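You operate a simulated robot arm through the tools that you are given. There is no shell and no other tool.

Carry out the task below with a simulated robot arm. There is one attempt and no reset: what you move stays moved.

JOB
Snap the pink strip shut, shake it till its two-layer pod is blended, and lay it in its colour's slot.
Fine: the slot of the six-bay tray; leave the other two open strips as they are.

It is judged by the outcome, as a careful person would: the job done as asked, and still so three seconds after it is handed in. It fails if anything else is knocked over, pushed out of place, dropped, spilled or broken.

ROBOT AND FRAMES
A 7-joint arm with a two-finger parallel gripper, fixed in place. Base frame: the origin is on the floor under the middle of its stand, x ahead of it, y to its left, z up; the work surface is at about z = 880. Lengths are in mm, angles in rad, forces in N, time in s.
It reaches about 1524 mm from its shoulder. Its first joint turns from -2.601 to 2.601 rad. Payload 3.5 kg.
The TCP is the grasp point between the finger pads, 23 mm short of the fingertips. In the tool frame z runs along the fingers and y along their closing line. Largest opening 94 mm; finger width 38, thickness 10; the body of the gripper, 54 by 96 mm, starts 39 mm behind the TCP.
Orientation is that of the tool frame in the base frame, as [roll, pitch, yaw] about the fixed x, y, z axes, in that order (R = Rz(yaw) Ry(pitch) Rx(roll)). With the fingers straight down and closing along the base's y, the tool's x points along the base's -x, its y along +y and its z along -z.

CONTROLS
- The arm moves only by the tool play_rows. Its argument "commands" is a list of rows, each an object (a shift or turn left out is 0, a gripper value left out holds the last) with "rotation": the turn, a rotation vector about the tool's x, y, z in degrees, a list of three; "delta_pos": the shift along the tool's x, y, z in mm, a list of three; "gripper": the closure, from 0 (fully open) to 1 (shut). In form: [{"rotation": [rx, ry, rz], "delta_pos": [dx, dy, dz], "gripper": gripper}, ...]. A call has 1 to 20 rows; each row is the pose to reach, as a shift and turn from the pose commanded when the call began, along the tool's axes at that moment. Each row takes 0.2 s and may step no farther than 50 mm and 0.15 rad from the row before; otherwise, or with a gripper value out of range, the whole call is refused. Where a pose cannot be reached the arm comes as near as it can. A force on the tool above 90 N (or 10 N above the force at the start of the call, whichever is more), or a blocked arm, ends the call early, and 0.2 s more pass. The fingers move at their own pace (about 153 mm/s each) and stop on an object; they squeeze with about 25 N. The grip force told is the motor's: it shows also when the fingers shut on nothing. Time passes only in rows, and 0.2 s behind the last, so rows that repeat a pose let the fingers close. It gives the time, the measured TCP pose, the force on the tool (base axes), the opening and the grip force at its end, in the units of the frame above (readings bear some noise), with the torque about the TCP (base axes, N m) and any sound that the robot's microphone picked up, and new pictures: "show" is both (left out), scene, wrist or none.
- Cameras (640 x 400 px; columns grow to the right, rows downward): "scene" is fixed at [52.2, 500.1, 1601.6]; the picture's right is [-0.08, -1.00, 0.00], its down [-0.64, 0.05, -0.77] and it looks along [0.77, -0.06, -0.64] (base axes); focal length 370 px, centre (320, 200). "wrist" rides on the gripper at [86, 16, -75] in the tool frame; the picture's right is [-0.18, 0.98, 0.00], its down [-0.58, -0.11, -0.81] and it looks along [-0.79, -0.15, 0.59] (tool axes); focal length 243 px, centre (320, 200). There is no depth. A picture from a camera that has moved, and an enlarged one, comes with that camera's place and axes in the base frame and with its lens.
- zoom(camera, box): a new picture of the part [left, top, right, bottom] of that camera's present view, enlarged. It takes no simulated time.
- sign_off(): hands the job in; it is judged then, once.

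Nothing tells you positions but the pictures and the camera data. Unless the task says otherwise, let go and move clear before handing in.

The tools are called after "Call:" by a JSON object that holds its "op" and its "data". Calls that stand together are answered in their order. play_rows: Moves the arm, as the interface text tells. Its arguments: {"type":"object","properties":{"commands":{"type":"array","items":{"type":"object","properties":{"rotation":{"type":"array","items":{"type":"number"}},"delta_pos":{"type":"array","items":{"type":"number"}},"gripper":{"type":"number"}}}},"show":{"type":"string","enum":["both","scene","wrist","none"]}},"required":["commands"]} The other tools are called the same way: zoom (camera, box) takes an enlarged picture of a part of a camera's view; sign_off () hands the job in.

At the start:

```text
t: 0.0
tcp_pos: [1093.0, 102.2, 1166.7]
ee_rot: [-3.141, 0.001, 3.14]
force: [0.4, 0.2, -0.4]
torque: [-0.02, 0.0, -0.01]
grip_width: 94.0
gripper_force: 0.0
```

scene: 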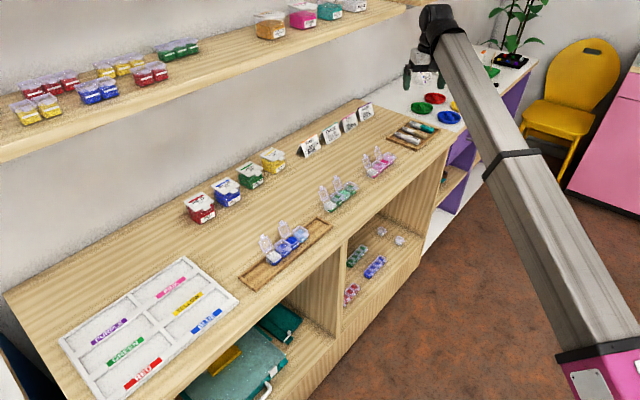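
wrist: 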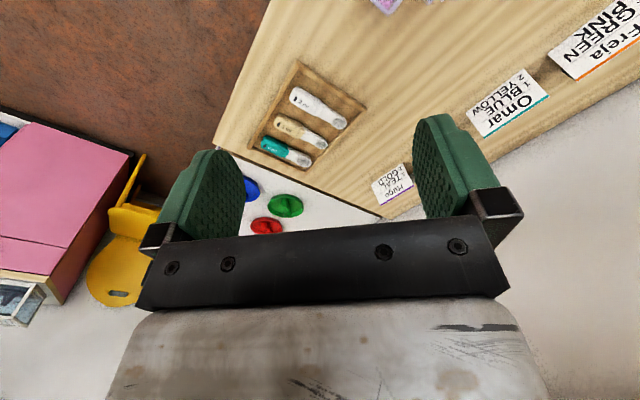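

I see a shelf with a six-bay tray at left, three open strips (blue, green, pink) and a small tray of pens at the right. I'll zoom in on the strips and the tray first.

Call:
{"op": "zoom", "data": {"camera": "scene", "box": [340, 130, 420, 180]}}

Call:
{"op": "zoom", "data": {"camera": "scene", "box": [230, 160, 390, 300]}}

Call:
{"op": "zoom", "data": {"camera": "scene", "box": [50, 250, 250, 400]}}

Call:
{"op": "zoom", "data": {"camera": "scene", "box": [290, 90, 450, 190]}}

```text
8.00 times, centred on (380, 155) of scene
camera zoom: at [52.2, 500.1, 1601.6], right [-0.08, -1.0, 0.0], down [-0.64, 0.05, -0.77], along [0.77, -0.06, -0.64], focal length 2963 px, centre (-160, 560)
```

zoom: 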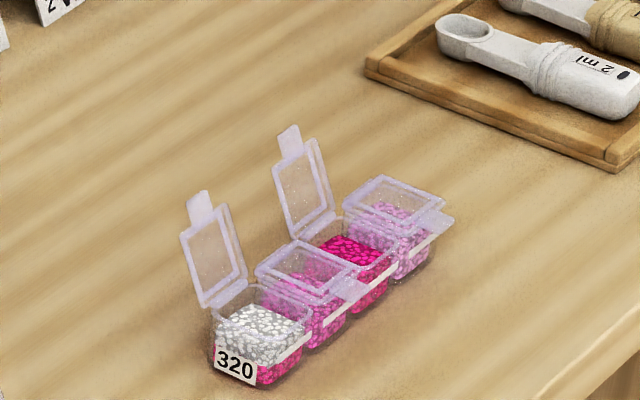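

```text
2.86 times, centred on (310, 230) of scene
camera zoom: at [52.2, 500.1, 1601.6], right [-0.08, -1.0, 0.0], down [-0.64, 0.05, -0.77], along [0.77, -0.06, -0.64], focal length 1058 px, centre (349, 114)
```

zoom: 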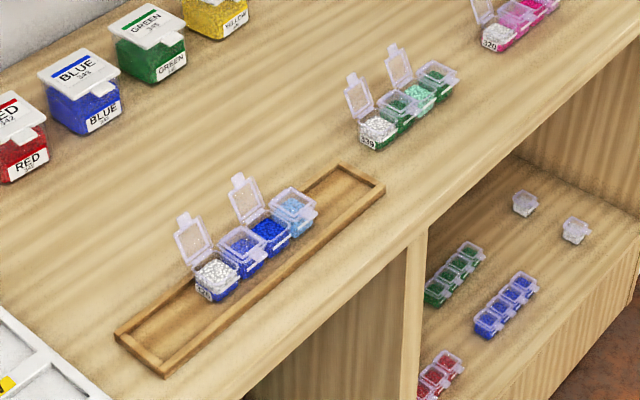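

```text
2.67 times, centred on (150, 325) of scene
camera zoom: at [52.2, 500.1, 1601.6], right [-0.08, -1.0, 0.0], down [-0.64, 0.05, -0.77], along [0.77, -0.06, -0.64], focal length 988 px, centre (773, -133)
```

zoom: 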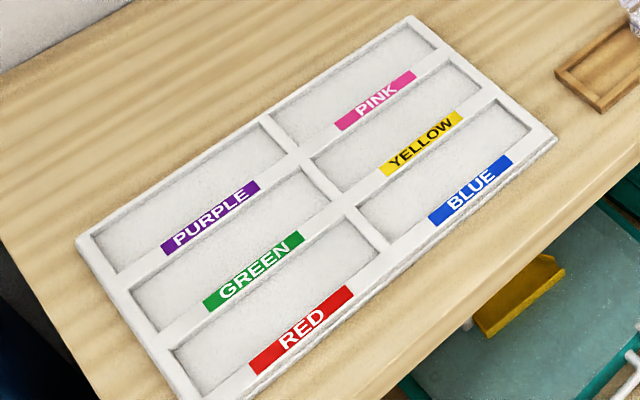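

```text
4.00 times, centred on (370, 140) of scene
camera zoom: at [52.2, 500.1, 1601.6], right [-0.08, -1.0, 0.0], down [-0.64, 0.05, -0.77], along [0.77, -0.06, -0.64], focal length 1482 px, centre (120, 440)
```

zoom: 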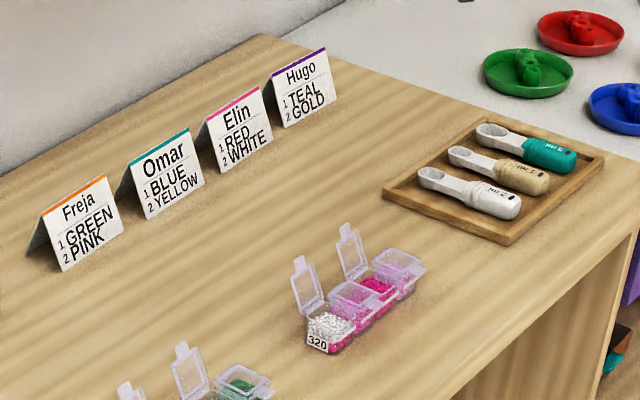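

The pink strip (pods numbered 320) has four pods, roughly from (1017, 250) to (1100, 162). Pods 1 and 3 have their lids open, hinged on the wall side, and pod 1 has white layered over pink. The strip runs along about -45° in the base frame, so I'll turn the tool by 46° and look at it with the wrist camera.

Call:
{"op": "play_rows", "data": {"commands": [{"delta_pos": [20, 35.5, 0], "rotation": [0, 0, 7.67]}, {"delta_pos": [40, 71, 0], "rotation": [0, 0, 15.33]}, {"delta_pos": [60, 106.5, 0], "rotation": [0, 0, 23]}, {"delta_pos": [80, 142, 0], "rotation": [0, 0, 30.67]}, {"delta_pos": [100, 177.5, 0], "rotation": [0, 0, 38.33]}, {"delta_pos": [120, 213, 0], "rotation": [0, 0, 46]}, {"delta_pos": [120, 213, 0], "rotation": [0, 0, 46]}]}}

```text
t: 1.6
tcp_pos: [973.1, 320.0, 1165.9]
ee_rot: [3.141, 0.001, 2.338]
force: [0.2, 1.0, 0.1]
torque: [-0.03, 0.01, -0.03]
grip_width: 93.9
gripper_force: 0.1
camera wrist: at [924.5, 394.0, 1240.0], right [0.84, 0.55, 0.0], down [0.32, -0.49, 0.81], along [0.44, -0.67, -0.59], focal length 243 px, centre (320, 200)
```

scene: 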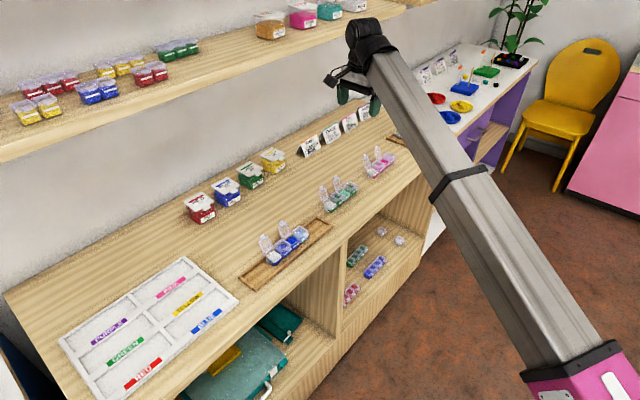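
wrist: 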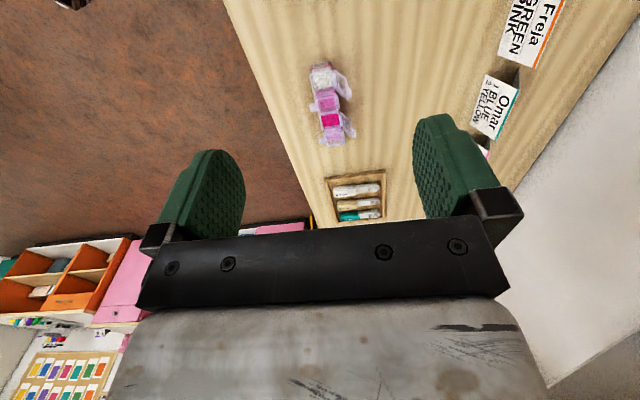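

The strip is visible in the wrist view; I'll enlarge it to measure its axis and shape.

Call:
{"op": "zoom", "data": {"camera": "wrist", "box": [280, 50, 380, 160]}}

Call:
{"op": "zoom", "data": {"camera": "scene", "box": [350, 135, 406, 185]}}

```text
3.64 times, centred on (330, 105) of wrist
camera zoom: at [924.5, 394.0, 1240.0], right [0.84, 0.55, 0.0], down [0.32, -0.49, 0.81], along [0.44, -0.67, -0.59], focal length 882 px, centre (284, 546)
```

zoom: 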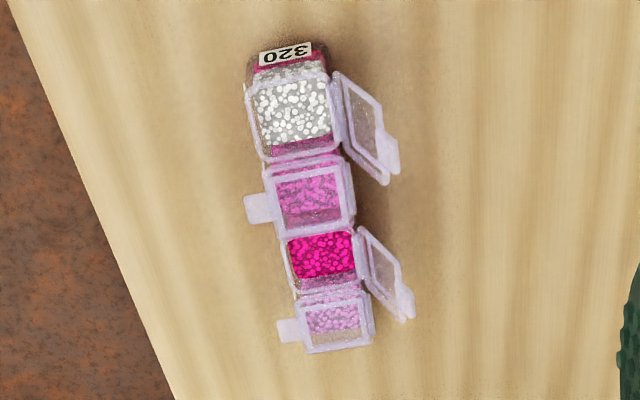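

```text
8.00 times, centred on (378, 160) of scene
camera zoom: at [52.2, 500.1, 1601.6], right [-0.08, -1.0, 0.0], down [-0.64, 0.05, -0.77], along [0.77, -0.06, -0.64], focal length 2963 px, centre (-144, 520)
```

zoom: 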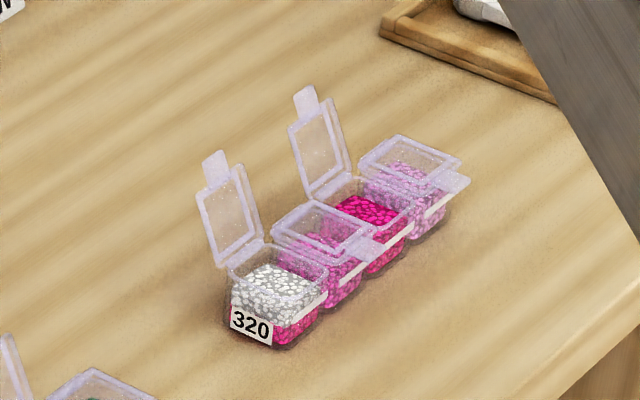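

I'll zoom further for precise geometry of the lids and rim.

Call:
{"op": "zoom", "data": {"camera": "scene", "box": [370, 143, 410, 181]}}

Call:
{"op": "zoom", "data": {"camera": "wrist", "box": [310, 58, 356, 106]}}

Call:
{"op": "zoom", "data": {"camera": "wrist", "box": [310, 100, 362, 150]}}

```text
10.53 times, centred on (390, 162) of scene
camera zoom: at [52.2, 500.1, 1601.6], right [-0.08, -1.0, 0.0], down [-0.64, 0.05, -0.77], along [0.77, -0.06, -0.64], focal length 3899 px, centre (-417, 600)
```

zoom: 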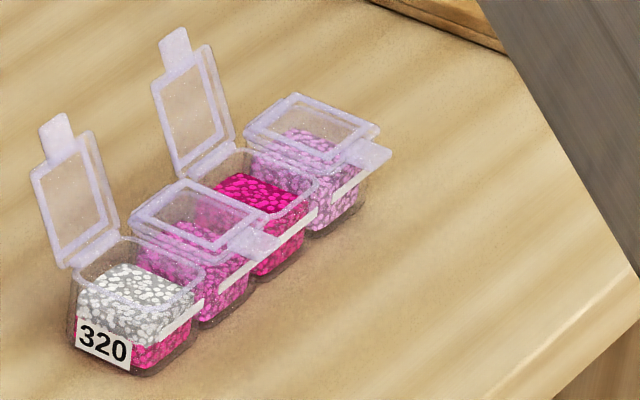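

```text
8.33 times, centred on (333, 82) of wrist
camera zoom: at [924.5, 394.0, 1240.0], right [0.84, 0.55, 0.0], down [0.32, -0.49, 0.81], along [0.44, -0.67, -0.59], focal length 2022 px, centre (212, 1183)
```

zoom: 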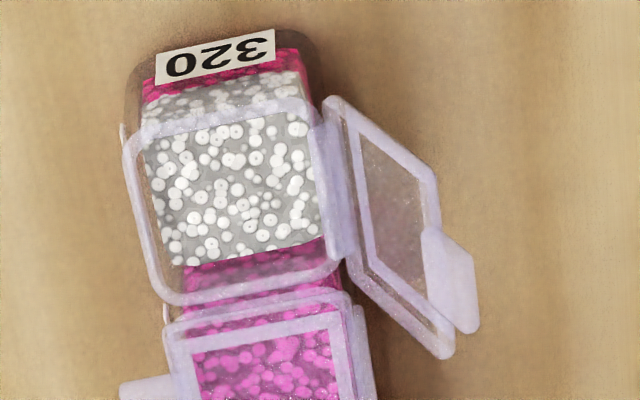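

```text
8.00 times, centred on (336, 125) of wrist
camera zoom: at [924.5, 394.0, 1240.0], right [0.84, 0.55, 0.0], down [0.32, -0.49, 0.81], along [0.44, -0.67, -0.59], focal length 1941 px, centre (192, 800)
```

zoom: 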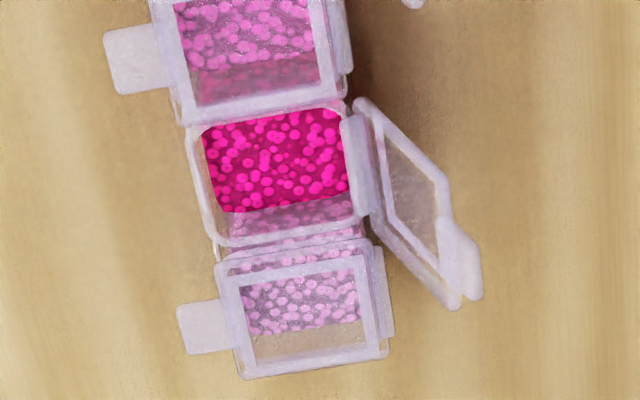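

The strip is about 130 × 31 × 31 mm. Its rim is at z ≈ 911, its centre near (1060, 215), and the two open lids lean back towards the wall by about 20°. I'll close the gripper and come lower on the label end for a better view before sweeping the lids.

Call:
{"op": "play_rows", "data": {"commands": [{"delta_pos": [1, 14, 35], "rotation": [0, 0, -0.5], "gripper": 1}, {"delta_pos": [2, 28, 70], "rotation": [0, 0, -1], "gripper": 1}, {"delta_pos": [2.6, 42.7, 106], "rotation": [0, 0, -1], "gripper": 1}, {"delta_pos": [2.6, 42.7, 106], "rotation": [0, 0, -1], "gripper": 1}, {"delta_pos": [2.6, 42.7, 106], "rotation": [0, 0, -1], "gripper": 1}]}}

```text
t: 2.8
tcp_pos: [1001.4, 351.4, 1058.7]
ee_rot: [3.141, 0.001, 2.356]
force: [0.3, 1.0, -0.2]
torque: [-0.03, -0.01, 0.0]
grip_width: 0.0
gripper_force: 24.9
camera wrist: at [952.3, 423.9, 1134.3], right [0.83, 0.56, 0.0], down [0.33, -0.49, 0.81], along [0.46, -0.67, -0.59], focal length 243 px, centre (320, 200)
```

scene: 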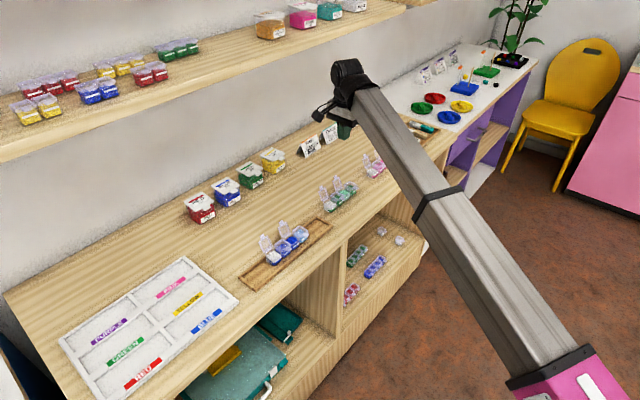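
wrist: 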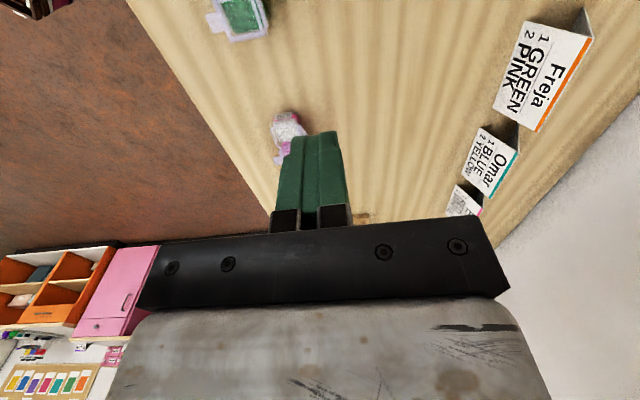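

The closed fingers hide most of the strip, so I'll zoom on what's visible to check heights.

Call:
{"op": "zoom", "data": {"camera": "wrist", "box": [255, 90, 335, 180]}}

Call:
{"op": "zoom", "data": {"camera": "scene", "box": [320, 100, 420, 190]}}

```text
4.44 times, centred on (295, 135) of wrist
camera zoom: at [952.3, 423.9, 1134.3], right [0.83, 0.56, 0.0], down [0.33, -0.49, 0.81], along [0.46, -0.67, -0.59], focal length 1078 px, centre (431, 489)
```

zoom: 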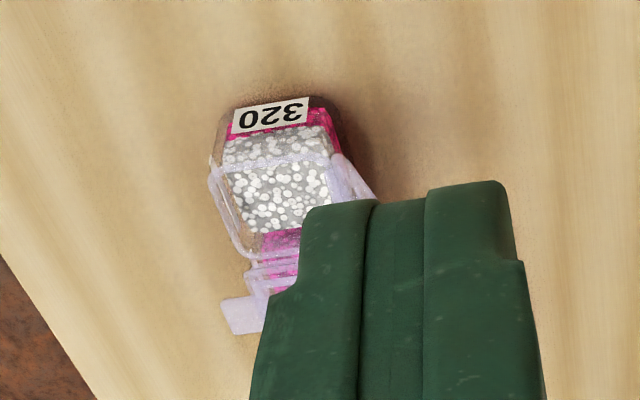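

```text
4.44 times, centred on (370, 145) of scene
camera zoom: at [52.2, 500.1, 1601.6], right [-0.08, -1.0, 0.0], down [-0.64, 0.05, -0.77], along [0.77, -0.06, -0.64], focal length 1646 px, centre (98, 444)
```

zoom: 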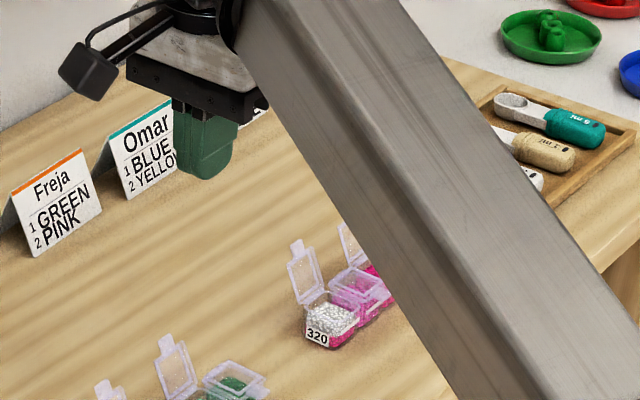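

Triangulating between views puts the rim at about z = 905, with the strip spanning roughly 534–668 mm along its axis and 885–917 mm across it. I'll move the closed fingers to behind lid 1 on the wall side and check clearance before going fully down.

Call:
{"op": "play_rows", "data": {"commands": [{"delta_pos": [-45, 0, 20], "gripper": 1}, {"delta_pos": [-91.4, 0, 40], "gripper": 1}, {"delta_pos": [-91.4, 0, 75], "gripper": 1}, {"delta_pos": [-91.4, 0, 100], "gripper": 1}, {"delta_pos": [-91.4, 0, 100], "gripper": 1}]}}

Call:
{"op": "zoom", "data": {"camera": "scene", "box": [340, 105, 420, 185]}}

Call:
{"op": "zoom", "data": {"camera": "wrist", "box": [200, 60, 400, 230]}}

```text
refused: row 2 steps farther than a row can; nothing moved
```

```text
5.00 times, centred on (380, 145) of scene
camera zoom: at [52.2, 500.1, 1601.6], right [-0.08, -1.0, 0.0], down [-0.64, 0.05, -0.77], along [0.77, -0.06, -0.64], focal length 1852 px, centre (20, 475)
```

zoom: 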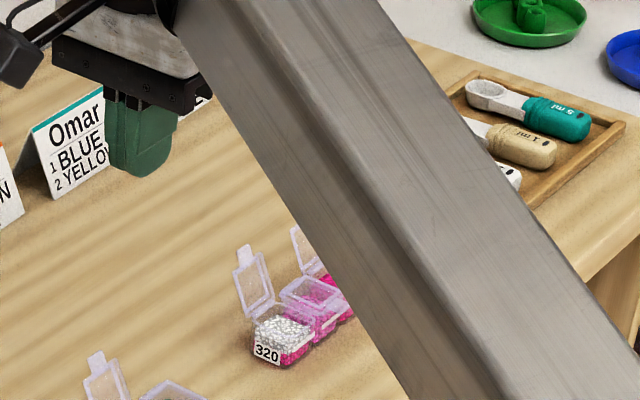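

```text
2.35 times, centred on (300, 145) of wrist
camera zoom: at [952.3, 423.9, 1134.3], right [0.83, 0.56, 0.0], down [0.33, -0.49, 0.81], along [0.46, -0.67, -0.59], focal length 571 px, centre (367, 329)
```

zoom: 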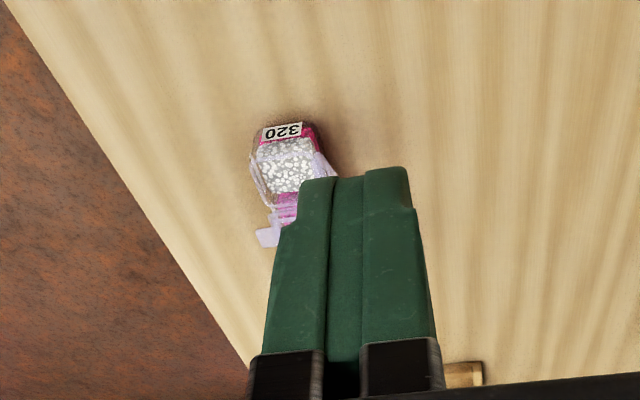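

Call:
{"op": "play_rows", "data": {"commands": [{"delta_pos": [-40, 0, 20], "gripper": 1}, {"delta_pos": [-80, 0, 40], "gripper": 1}, {"delta_pos": [-91.4, 0, 75], "gripper": 1}, {"delta_pos": [-91.4, 0, 100], "gripper": 1}, {"delta_pos": [-91.4, 0, 100], "gripper": 1}]}}

Call:
{"op": "zoom", "data": {"camera": "scene", "box": [340, 105, 420, 185]}}

Call:
{"op": "zoom", "data": {"camera": "wrist", "box": [200, 60, 400, 230]}}

```text
t: 4.0
tcp_pos: [1065.5, 284.7, 958.6]
ee_rot: [3.141, 0.0, 2.356]
force: [0.4, 0.4, 0.2]
torque: [0.0, 0.0, 0.01]
grip_width: 0.0
gripper_force: 25.0
camera wrist: at [1015.7, 357.3, 1032.9], right [0.83, 0.56, 0.0], down [0.33, -0.49, 0.81], along [0.46, -0.67, -0.59], focal length 243 px, centre (320, 200)
```

scene: 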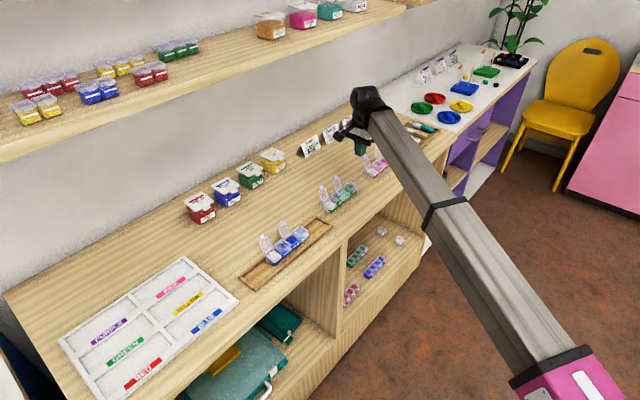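
wrist: 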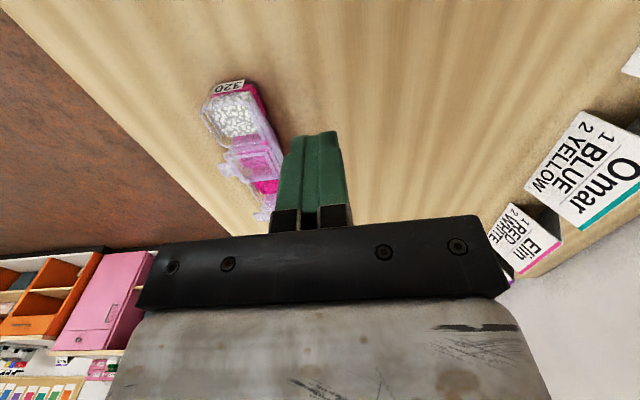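

```text
5.00 times, centred on (380, 145) of scene
camera zoom: at [52.2, 500.1, 1601.6], right [-0.08, -1.0, 0.0], down [-0.64, 0.05, -0.77], along [0.77, -0.06, -0.64], focal length 1852 px, centre (20, 475)
```

zoom: 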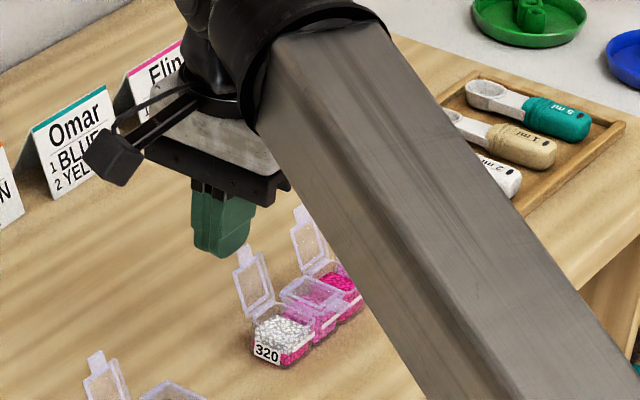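

```text
2.35 times, centred on (300, 145) of wrist
camera zoom: at [1015.7, 357.3, 1032.9], right [0.83, 0.56, 0.0], down [0.33, -0.49, 0.81], along [0.46, -0.67, -0.59], focal length 571 px, centre (367, 329)
```

zoom: 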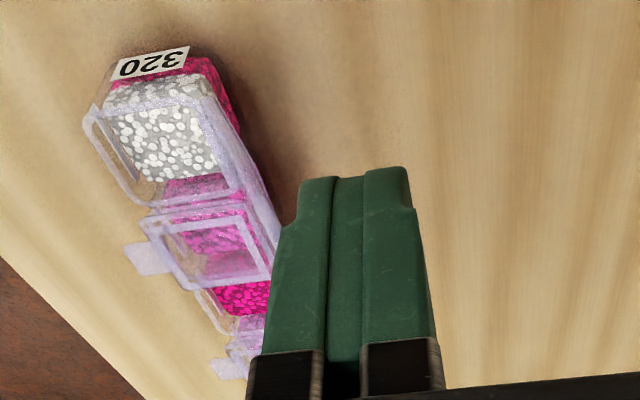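

The closed fingers are directly behind lid 1, with about 10 mm of clearance at the tab. I'll descend a little and sweep slowly towards the front to fold lid 1 over.

Call:
{"op": "play_rows", "data": {"commands": [{"delta_pos": [0, 0, 9], "gripper": 1}, {"delta_pos": [0, 0, 17], "gripper": 1}, {"delta_pos": [0, -8, 17], "gripper": 1}, {"delta_pos": [0, -15, 17], "gripper": 1}, {"delta_pos": [0, -22, 17], "gripper": 1}, {"delta_pos": [0, -29, 17], "gripper": 1}, {"delta_pos": [0, -29, 17], "gripper": 1}]}}

Call:
{"op": "zoom", "data": {"camera": "scene", "box": [340, 105, 420, 185]}}

Call:
{"op": "zoom", "data": {"camera": "wrist", "box": [200, 60, 400, 230]}}

```text
t: 5.6
tcp_pos: [1043.9, 263.2, 944.0]
ee_rot: [3.14, -0.002, 2.356]
force: [-0.4, 0.3, 0.4]
torque: [0.02, 0.0, 0.04]
grip_width: 0.0
gripper_force: 24.9
camera wrist: at [994.2, 336.9, 1017.5], right [0.83, 0.56, 0.0], down [0.33, -0.49, 0.81], along [0.46, -0.67, -0.59], focal length 243 px, centre (320, 200)
```

scene: 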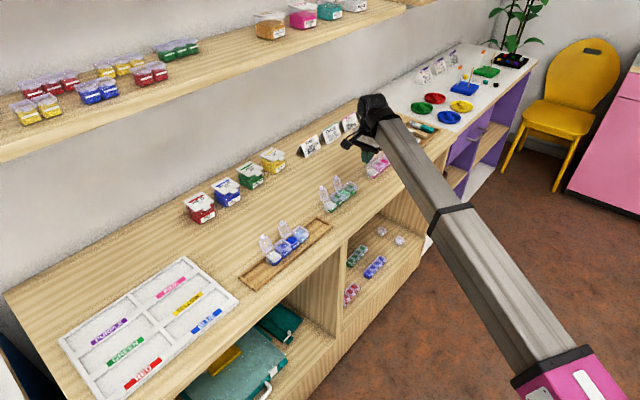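
wrist: 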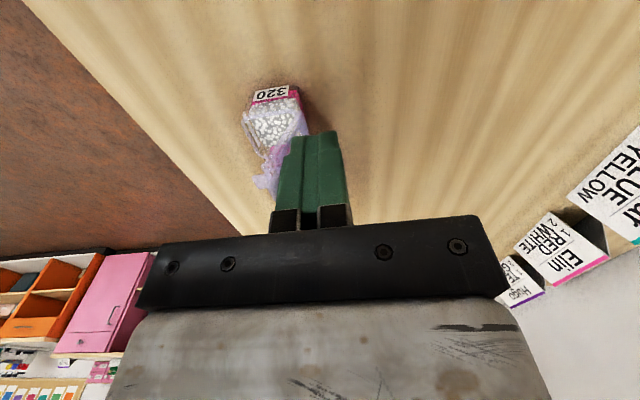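

```text
5.00 times, centred on (380, 145) of scene
camera zoom: at [52.2, 500.1, 1601.6], right [-0.08, -1.0, 0.0], down [-0.64, 0.05, -0.77], along [0.77, -0.06, -0.64], focal length 1852 px, centre (20, 475)
```

zoom: 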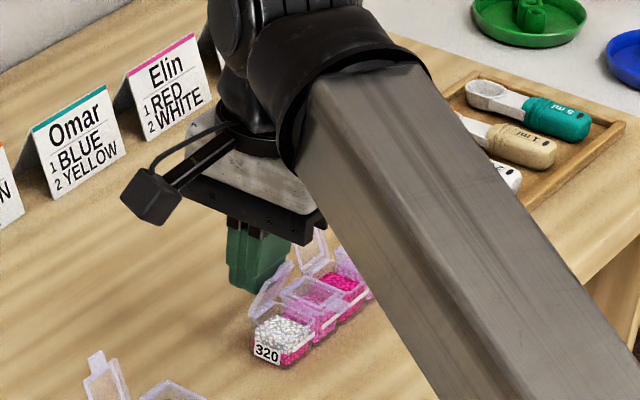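

```text
2.35 times, centred on (300, 145) of wrist
camera zoom: at [994.2, 336.9, 1017.5], right [0.83, 0.56, 0.0], down [0.33, -0.49, 0.81], along [0.46, -0.67, -0.59], focal length 571 px, centre (367, 329)
```

zoom: 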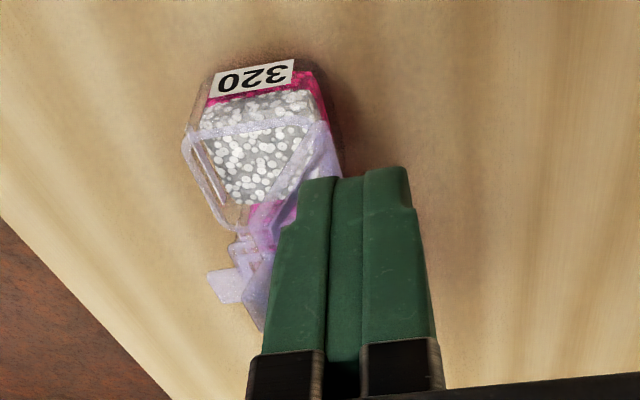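

Lid 1 is folding forward and the strip has not moved. I'll continue the sweep over the pod and then lower gently.

Call:
{"op": "play_rows", "data": {"commands": [{"delta_pos": [0, -7, 0], "gripper": 1}, {"delta_pos": [0, -14, 0], "gripper": 1}, {"delta_pos": [0, -21, 0], "gripper": 1}, {"delta_pos": [0, -24, 3], "gripper": 1}, {"delta_pos": [0, -25, 6], "gripper": 1}, {"delta_pos": [0, -25, 6], "gripper": 1}]}}

Call:
{"op": "zoom", "data": {"camera": "scene", "box": [340, 105, 420, 185]}}

Call:
{"op": "zoom", "data": {"camera": "wrist", "box": [200, 60, 400, 230]}}

```text
t: 7.0
tcp_pos: [1027.4, 243.9, 938.6]
ee_rot: [3.141, -0.001, 2.356]
force: [0.1, 0.3, -1.2]
torque: [0.01, 0.01, 0.01]
grip_width: 0.0
gripper_force: 25.4
camera wrist: at [976.5, 318.1, 1011.0], right [0.83, 0.56, 0.0], down [0.33, -0.49, 0.81], along [0.46, -0.67, -0.59], focal length 243 px, centre (320, 200)
```

scene: 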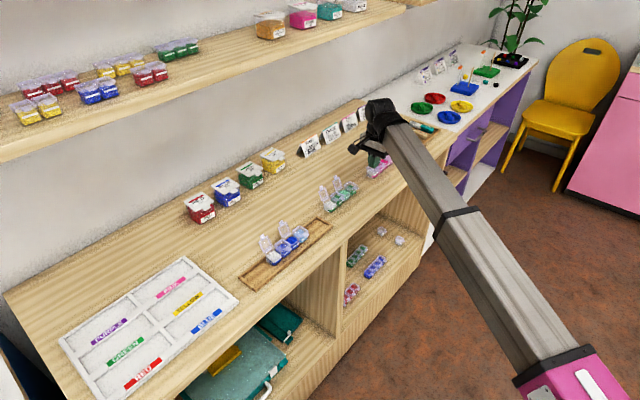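
wrist: 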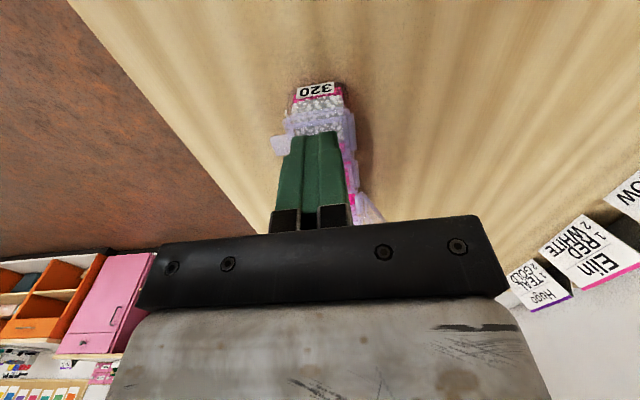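

```text
5.00 times, centred on (380, 145) of scene
camera zoom: at [52.2, 500.1, 1601.6], right [-0.08, -1.0, 0.0], down [-0.64, 0.05, -0.77], along [0.77, -0.06, -0.64], focal length 1852 px, centre (20, 475)
```

zoom: 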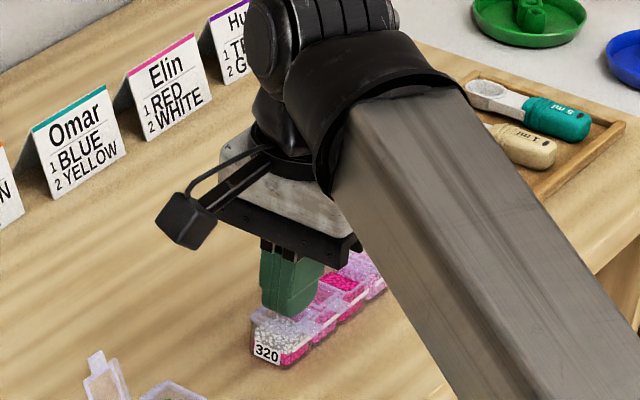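

```text
2.35 times, centred on (300, 145) of wrist
camera zoom: at [976.5, 318.1, 1011.0], right [0.83, 0.56, 0.0], down [0.33, -0.49, 0.81], along [0.46, -0.67, -0.59], focal length 571 px, centre (367, 329)
```

zoom: 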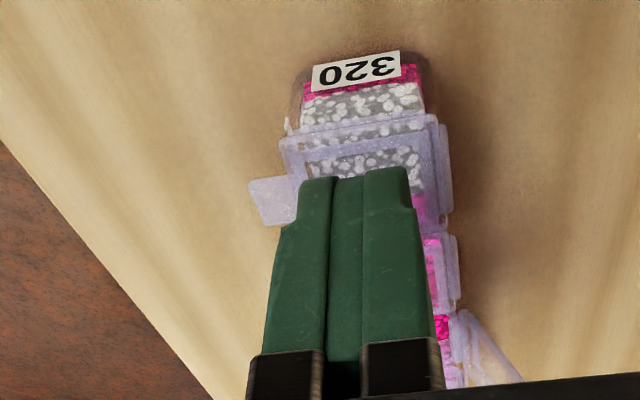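

Lid 1 is now lying nearly closed under the fingertips. I'll press down in small steps and watch the force and listen for a click.

Call:
{"op": "play_rows", "data": {"commands": [{"delta_pos": [0, -3, 2], "gripper": 1}, {"delta_pos": [0, -3, 4], "gripper": 1}, {"delta_pos": [0, -3, 6], "gripper": 1}, {"delta_pos": [0, -3, 7], "gripper": 1}, {"delta_pos": [0, -3, 7], "gripper": 1}], "show": "wrist"}}

Call:
{"op": "zoom", "data": {"camera": "scene", "box": [340, 105, 420, 185]}}

Call:
{"op": "zoom", "data": {"camera": "wrist", "box": [200, 60, 400, 230]}}

```text
t: 8.2
tcp_pos: [1023.6, 243.7, 932.6]
ee_rot: [-3.141, 0.004, 2.356]
force: [-8.6, -3.8, 27.2]
torque: [-0.12, -0.04, -0.08]
grip_width: 0.1
gripper_force: 24.5
camera wrist: at [974.4, 316.3, 1006.1], right [0.83, 0.56, 0.0], down [0.33, -0.49, 0.81], along [0.46, -0.67, -0.59], focal length 243 px, centre (320, 200)
```

wrist: 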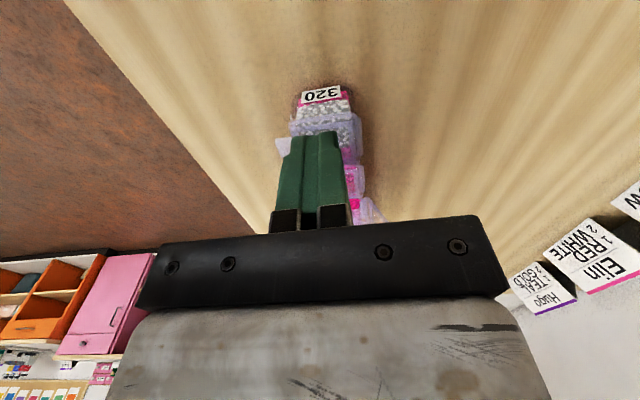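

```text
5.00 times, centred on (380, 145) of scene
camera zoom: at [52.2, 500.1, 1601.6], right [-0.08, -1.0, 0.0], down [-0.64, 0.05, -0.77], along [0.77, -0.06, -0.64], focal length 1852 px, centre (20, 475)
```

zoom: 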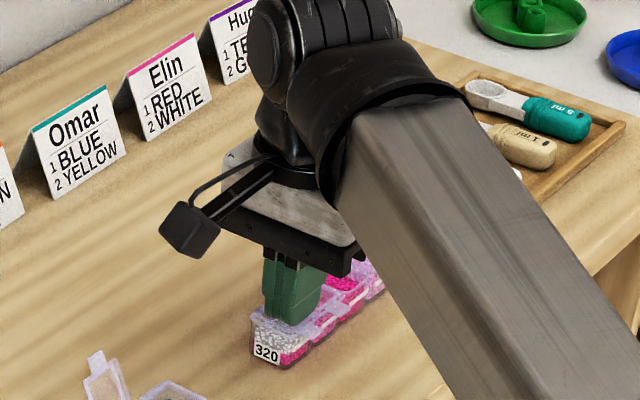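

```text
2.35 times, centred on (300, 145) of wrist
camera zoom: at [974.4, 316.3, 1006.1], right [0.83, 0.56, 0.0], down [0.33, -0.49, 0.81], along [0.46, -0.67, -0.59], focal length 571 px, centre (367, 329)
```

zoom: 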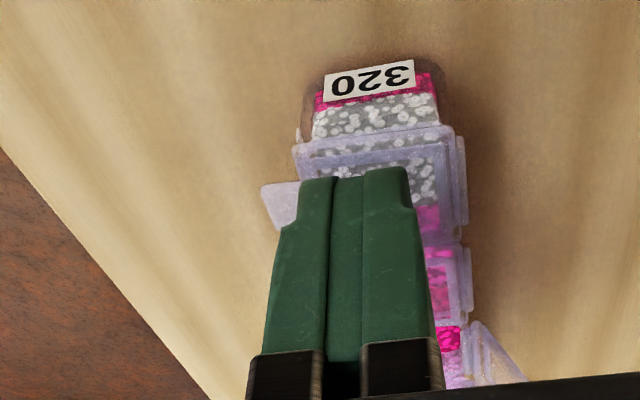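

I read 27 N with the lid nearly level and no click reported yet. I'll press a little more in 1 mm steps.

Call:
{"op": "play_rows", "data": {"commands": [{"delta_pos": [0, 0, 1], "gripper": 1}, {"delta_pos": [0, 0, 2], "gripper": 1}, {"delta_pos": [0, 0, 3], "gripper": 1}, {"delta_pos": [0, 0, 3], "gripper": 1}], "show": "wrist"}}

Call:
{"op": "zoom", "data": {"camera": "wrist", "box": [270, 70, 370, 150]}}

```text
t: 9.2
tcp_pos: [1024.7, 243.7, 930.2]
ee_rot: [3.139, 0.002, 2.357]
force: [-3.9, -1.0, 55.8]
torque: [-0.09, -0.44, -0.09]
grip_width: 0.2
gripper_force: 24.9
camera wrist: at [974.4, 316.1, 1004.5], right [0.83, 0.56, 0.0], down [0.33, -0.49, 0.81], along [0.46, -0.66, -0.59], focal length 243 px, centre (320, 200)
```

wrist: 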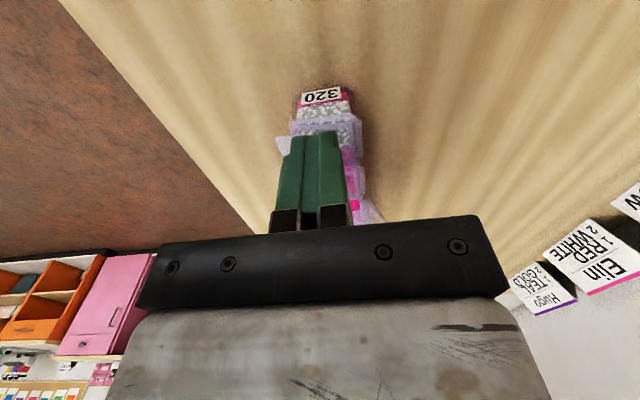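

```text
5.00 times, centred on (320, 110) of wrist
camera zoom: at [974.4, 316.1, 1004.5], right [0.83, 0.56, 0.0], down [0.33, -0.49, 0.81], along [0.46, -0.66, -0.59], focal length 1213 px, centre (320, 650)
```

zoom: 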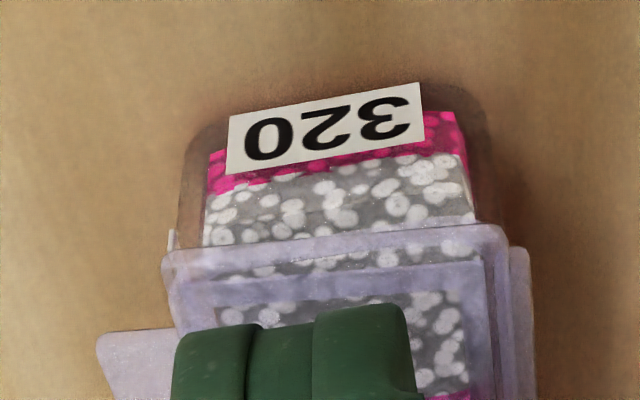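

I'm at 56 N with no click. I'll lift off to see whether the lid stays shut.

Call:
{"op": "play_rows", "data": {"commands": [{"delta_pos": [0, 0, -8], "gripper": 1}, {"delta_pos": [20, 0, -25], "gripper": 1}, {"delta_pos": [45, 0, -40], "gripper": 1}, {"delta_pos": [60, 0, -50], "gripper": 1}, {"delta_pos": [60, 0, -50], "gripper": 1}], "show": "wrist"}}

Call:
{"op": "zoom", "data": {"camera": "wrist", "box": [270, 60, 390, 190]}}

Call:
{"op": "zoom", "data": {"camera": "scene", "box": [360, 135, 410, 185]}}

```text
t: 10.4
tcp_pos: [983.5, 286.2, 979.9]
ee_rot: [-3.141, -0.001, 2.357]
force: [0.1, -0.4, 0.1]
torque: [-0.02, 0.0, 0.0]
grip_width: 0.3
gripper_force: 24.9
camera wrist: at [932.8, 359.3, 1053.2], right [0.83, 0.56, 0.0], down [0.33, -0.49, 0.81], along [0.46, -0.67, -0.59], focal length 243 px, centre (320, 200)
```

wrist: 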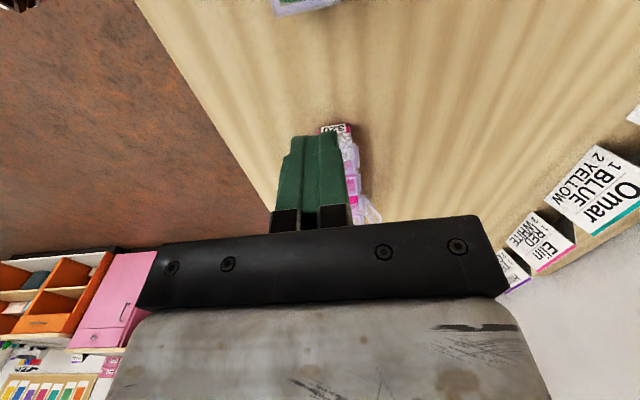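

```text
3.08 times, centred on (330, 125) of wrist
camera zoom: at [932.8, 359.3, 1053.2], right [0.83, 0.56, 0.0], down [0.33, -0.49, 0.81], along [0.46, -0.67, -0.59], focal length 746 px, centre (289, 431)
```

zoom: 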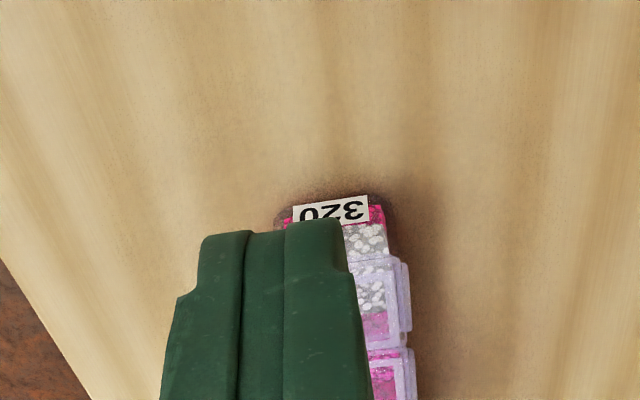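

```text
8.00 times, centred on (385, 160) of scene
camera zoom: at [52.2, 500.1, 1601.6], right [-0.08, -1.0, 0.0], down [-0.64, 0.05, -0.77], along [0.77, -0.06, -0.64], focal length 2963 px, centre (-200, 520)
```

zoom: 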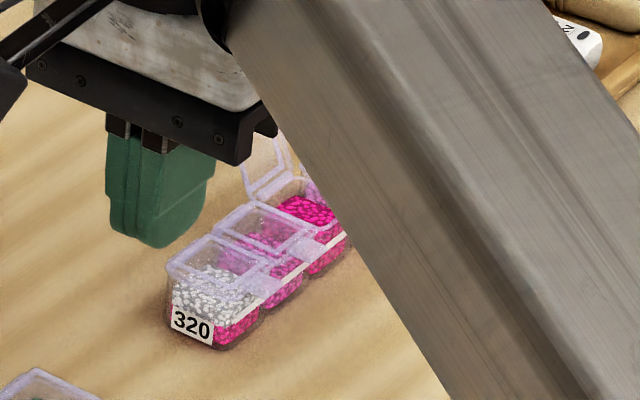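

Call:
{"op": "zoom", "data": {"camera": "scene", "box": [376, 155, 404, 181]}}

Call:
{"op": "zoom", "data": {"camera": "wrist", "box": [315, 110, 385, 200]}}

```text
15.38 times, centred on (390, 168) of scene
camera zoom: at [52.2, 500.1, 1601.6], right [-0.08, -1.0, 0.0], down [-0.64, 0.05, -0.77], along [0.77, -0.06, -0.64], focal length 5698 px, centre (-757, 692)
```

zoom: 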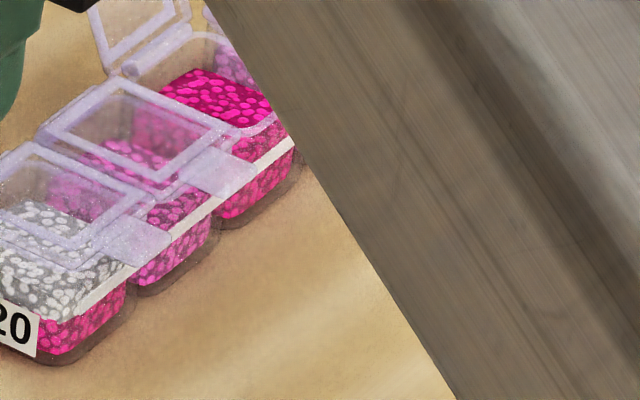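

```text
4.44 times, centred on (350, 155) of wrist
camera zoom: at [932.8, 359.3, 1053.2], right [0.83, 0.56, 0.0], down [0.33, -0.49, 0.81], along [0.46, -0.67, -0.59], focal length 1078 px, centre (187, 400)
```

zoom: 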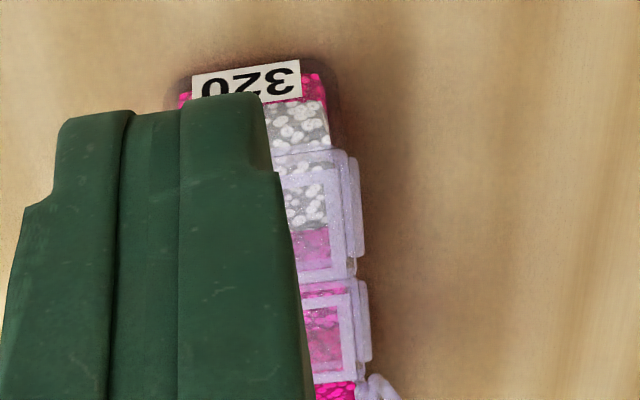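

I need an unobstructed comparison of lid 1 with the already closed lids, so I'll raise and back the arm off along the strip.

Call:
{"op": "play_rows", "data": {"commands": [{"delta_pos": [30, 20, -25], "gripper": 1}, {"delta_pos": [60, 45, -50], "gripper": 1}, {"delta_pos": [80, 80, -60], "gripper": 1}, {"delta_pos": [80, 110, -60], "gripper": 1}, {"delta_pos": [80, 110, -60], "gripper": 1}]}}

Call:
{"op": "zoom", "data": {"camera": "scene", "box": [370, 143, 410, 181]}}

Call:
{"op": "zoom", "data": {"camera": "wrist", "box": [180, 80, 300, 180]}}

```text
t: 11.6
tcp_pos: [1003.7, 419.1, 1043.1]
ee_rot: [-3.141, -0.001, 2.357]
force: [-0.8, 0.2, -0.7]
torque: [-0.02, 0.03, 0.02]
grip_width: 0.1
gripper_force: 24.5
camera wrist: at [953.9, 492.2, 1115.6], right [0.83, 0.56, 0.0], down [0.33, -0.49, 0.81], along [0.46, -0.67, -0.59], focal length 243 px, centre (320, 200)
```

scene: 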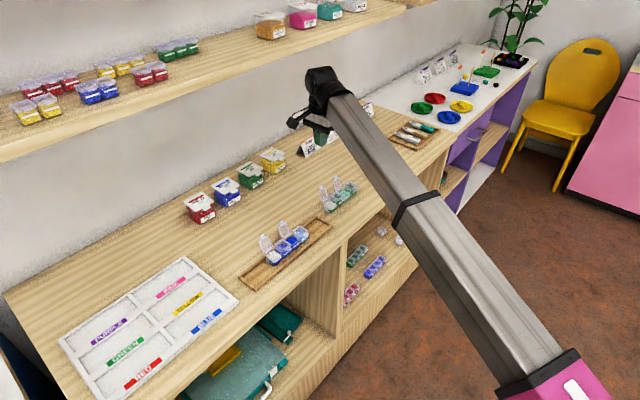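
wrist: 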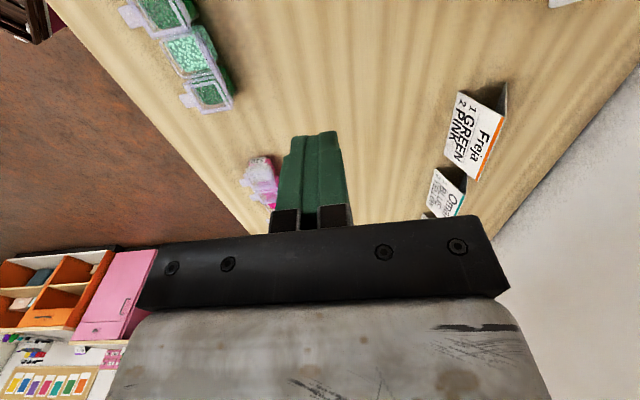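

```text
10.53 times, centred on (390, 162) of scene
camera zoom: at [52.2, 500.1, 1601.6], right [-0.08, -1.0, 0.0], down [-0.64, 0.05, -0.77], along [0.77, -0.06, -0.64], focal length 3899 px, centre (-417, 600)
```

zoom: 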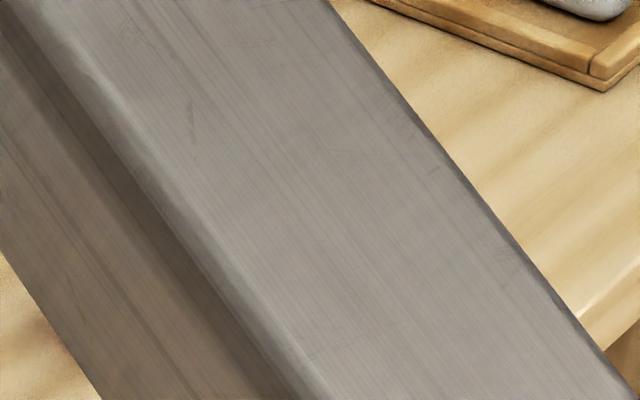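

```text
4.00 times, centred on (240, 130) of wrist
camera zoom: at [953.9, 492.2, 1115.6], right [0.83, 0.56, 0.0], down [0.33, -0.49, 0.81], along [0.46, -0.67, -0.59], focal length 970 px, centre (640, 480)
```

zoom: 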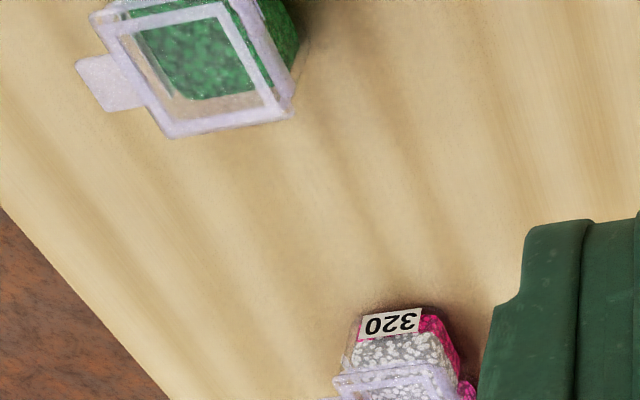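

I'll reposition in line with the strip and open the fingers so the wrist camera sees between them.

Call:
{"op": "play_rows", "data": {"commands": [{"delta_pos": [-14, -35, -7], "gripper": 0.5}, {"delta_pos": [-28, -70, -7], "gripper": 0}, {"delta_pos": [-42, -105, -7], "gripper": 0}, {"delta_pos": [-42, -105, -7], "gripper": 0}], "show": "wrist"}}

Call:
{"op": "zoom", "data": {"camera": "wrist", "box": [270, 80, 400, 190]}}

Call:
{"op": "zoom", "data": {"camera": "wrist", "box": [290, 120, 350, 170]}}

```text
t: 12.6
tcp_pos: [960.3, 314.5, 1045.1]
ee_rot: [-3.141, 0.0, 2.356]
force: [-0.5, -1.0, -0.5]
torque: [0.02, -0.01, -0.02]
grip_width: 94.1
gripper_force: 0.0
camera wrist: at [910.1, 388.0, 1119.0], right [0.82, 0.57, 0.0], down [0.33, -0.49, 0.81], along [0.46, -0.67, -0.59], focal length 243 px, centre (320, 200)
```

wrist: 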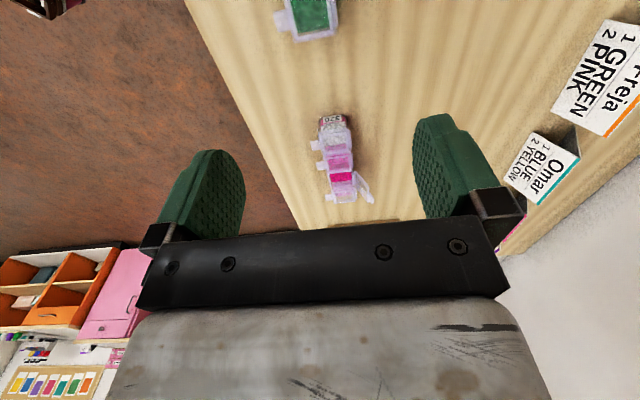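

```text
3.64 times, centred on (335, 135) of wrist
camera zoom: at [910.1, 388.0, 1119.0], right [0.82, 0.57, 0.0], down [0.33, -0.49, 0.81], along [0.46, -0.67, -0.59], focal length 882 px, centre (266, 436)
```

zoom: 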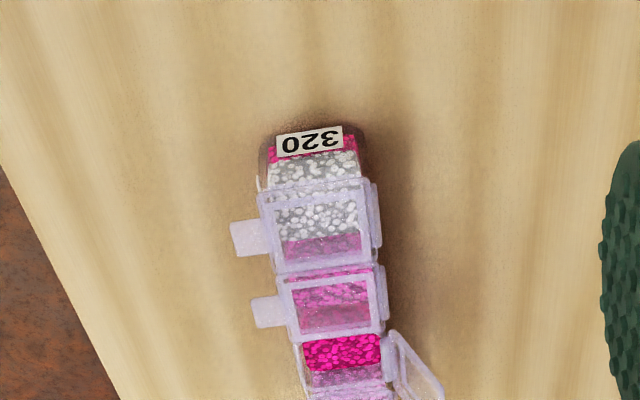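

```text
8.00 times, centred on (320, 145) of wrist
camera zoom: at [910.1, 388.0, 1119.0], right [0.82, 0.57, 0.0], down [0.33, -0.49, 0.81], along [0.46, -0.67, -0.59], focal length 1941 px, centre (320, 640)
```

zoom: 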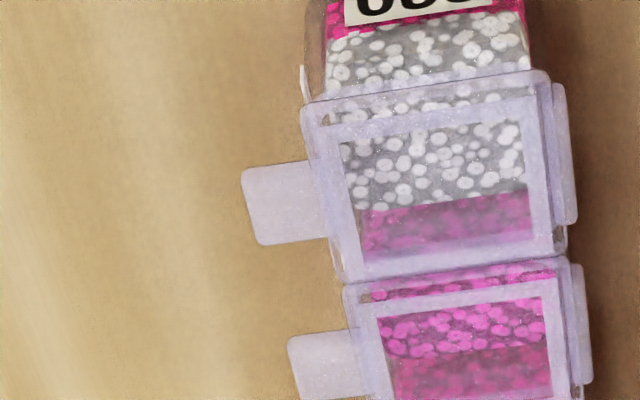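

Lid 1 looks flush with lid 2, though no click was reported. I'll do lid 3 next, going behind it with the closed fingers.

Call:
{"op": "play_rows", "data": {"commands": [{"delta_pos": [-30, 30, 0], "gripper": 1}, {"delta_pos": [-70, 53.6, 10], "gripper": 1}, {"delta_pos": [-115, 53.6, 25], "gripper": 1}, {"delta_pos": [-155, 53.6, 45], "gripper": 1}, {"delta_pos": [-160.8, 53.6, 75], "gripper": 1}, {"delta_pos": [-160.8, 53.6, 85], "gripper": 1}, {"delta_pos": [-160.8, 53.6, 85], "gripper": 1}]}}

Call:
{"op": "zoom", "data": {"camera": "scene", "box": [350, 105, 430, 185]}}

Call:
{"op": "zoom", "data": {"camera": "wrist", "box": [180, 20, 380, 230]}}

```text
t: 14.2
tcp_pos: [1110.0, 238.9, 957.0]
ee_rot: [3.141, 0.001, 2.358]
force: [-0.1, -0.3, -0.7]
torque: [-0.03, 0.0, 0.01]
grip_width: 0.2
gripper_force: 25.1
camera wrist: at [1060.8, 312.2, 1030.7], right [0.83, 0.56, 0.0], down [0.33, -0.49, 0.81], along [0.46, -0.67, -0.59], focal length 243 px, centre (320, 200)
```

scene: 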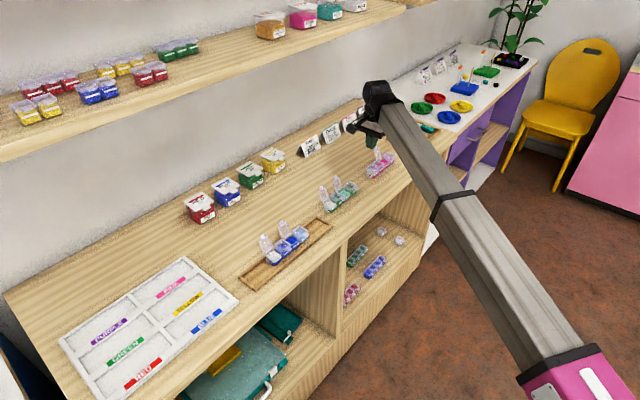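
wrist: 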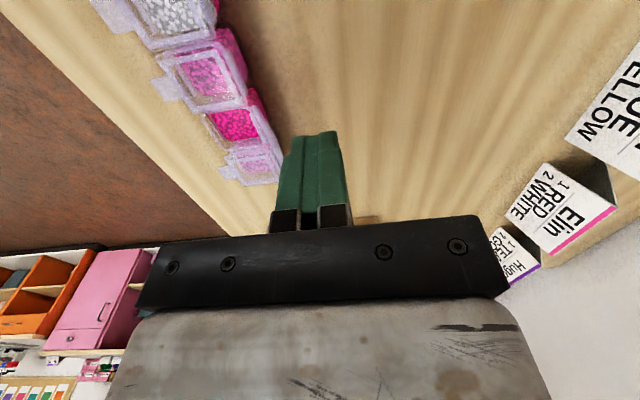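

```text
5.00 times, centred on (390, 145) of scene
camera zoom: at [52.2, 500.1, 1601.6], right [-0.08, -1.0, 0.0], down [-0.64, 0.05, -0.77], along [0.77, -0.06, -0.64], focal length 1852 px, centre (-30, 475)
```

zoom: 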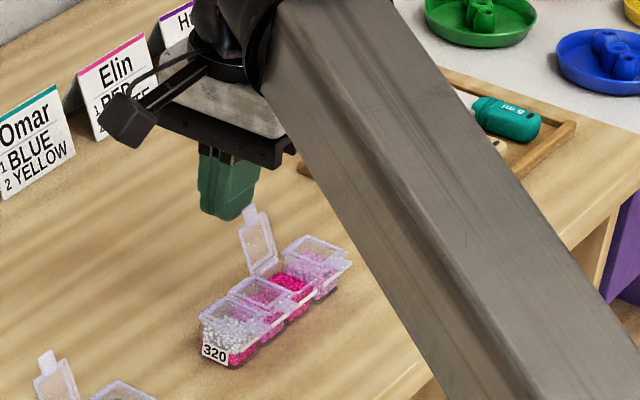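

```text
1.90 times, centred on (280, 125) of wrist
camera zoom: at [1060.8, 312.2, 1030.7], right [0.83, 0.56, 0.0], down [0.33, -0.49, 0.81], along [0.46, -0.67, -0.59], focal length 462 px, centre (396, 343)
```

zoom: 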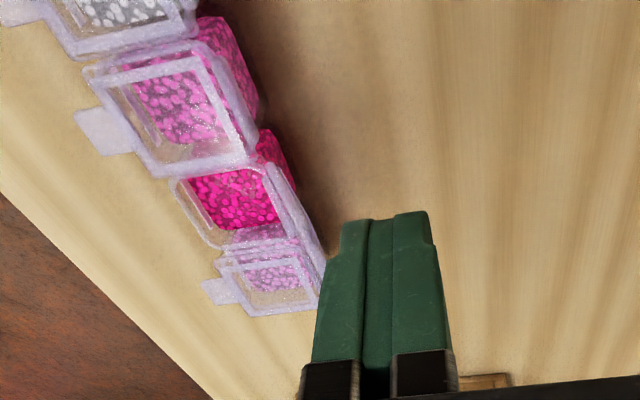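

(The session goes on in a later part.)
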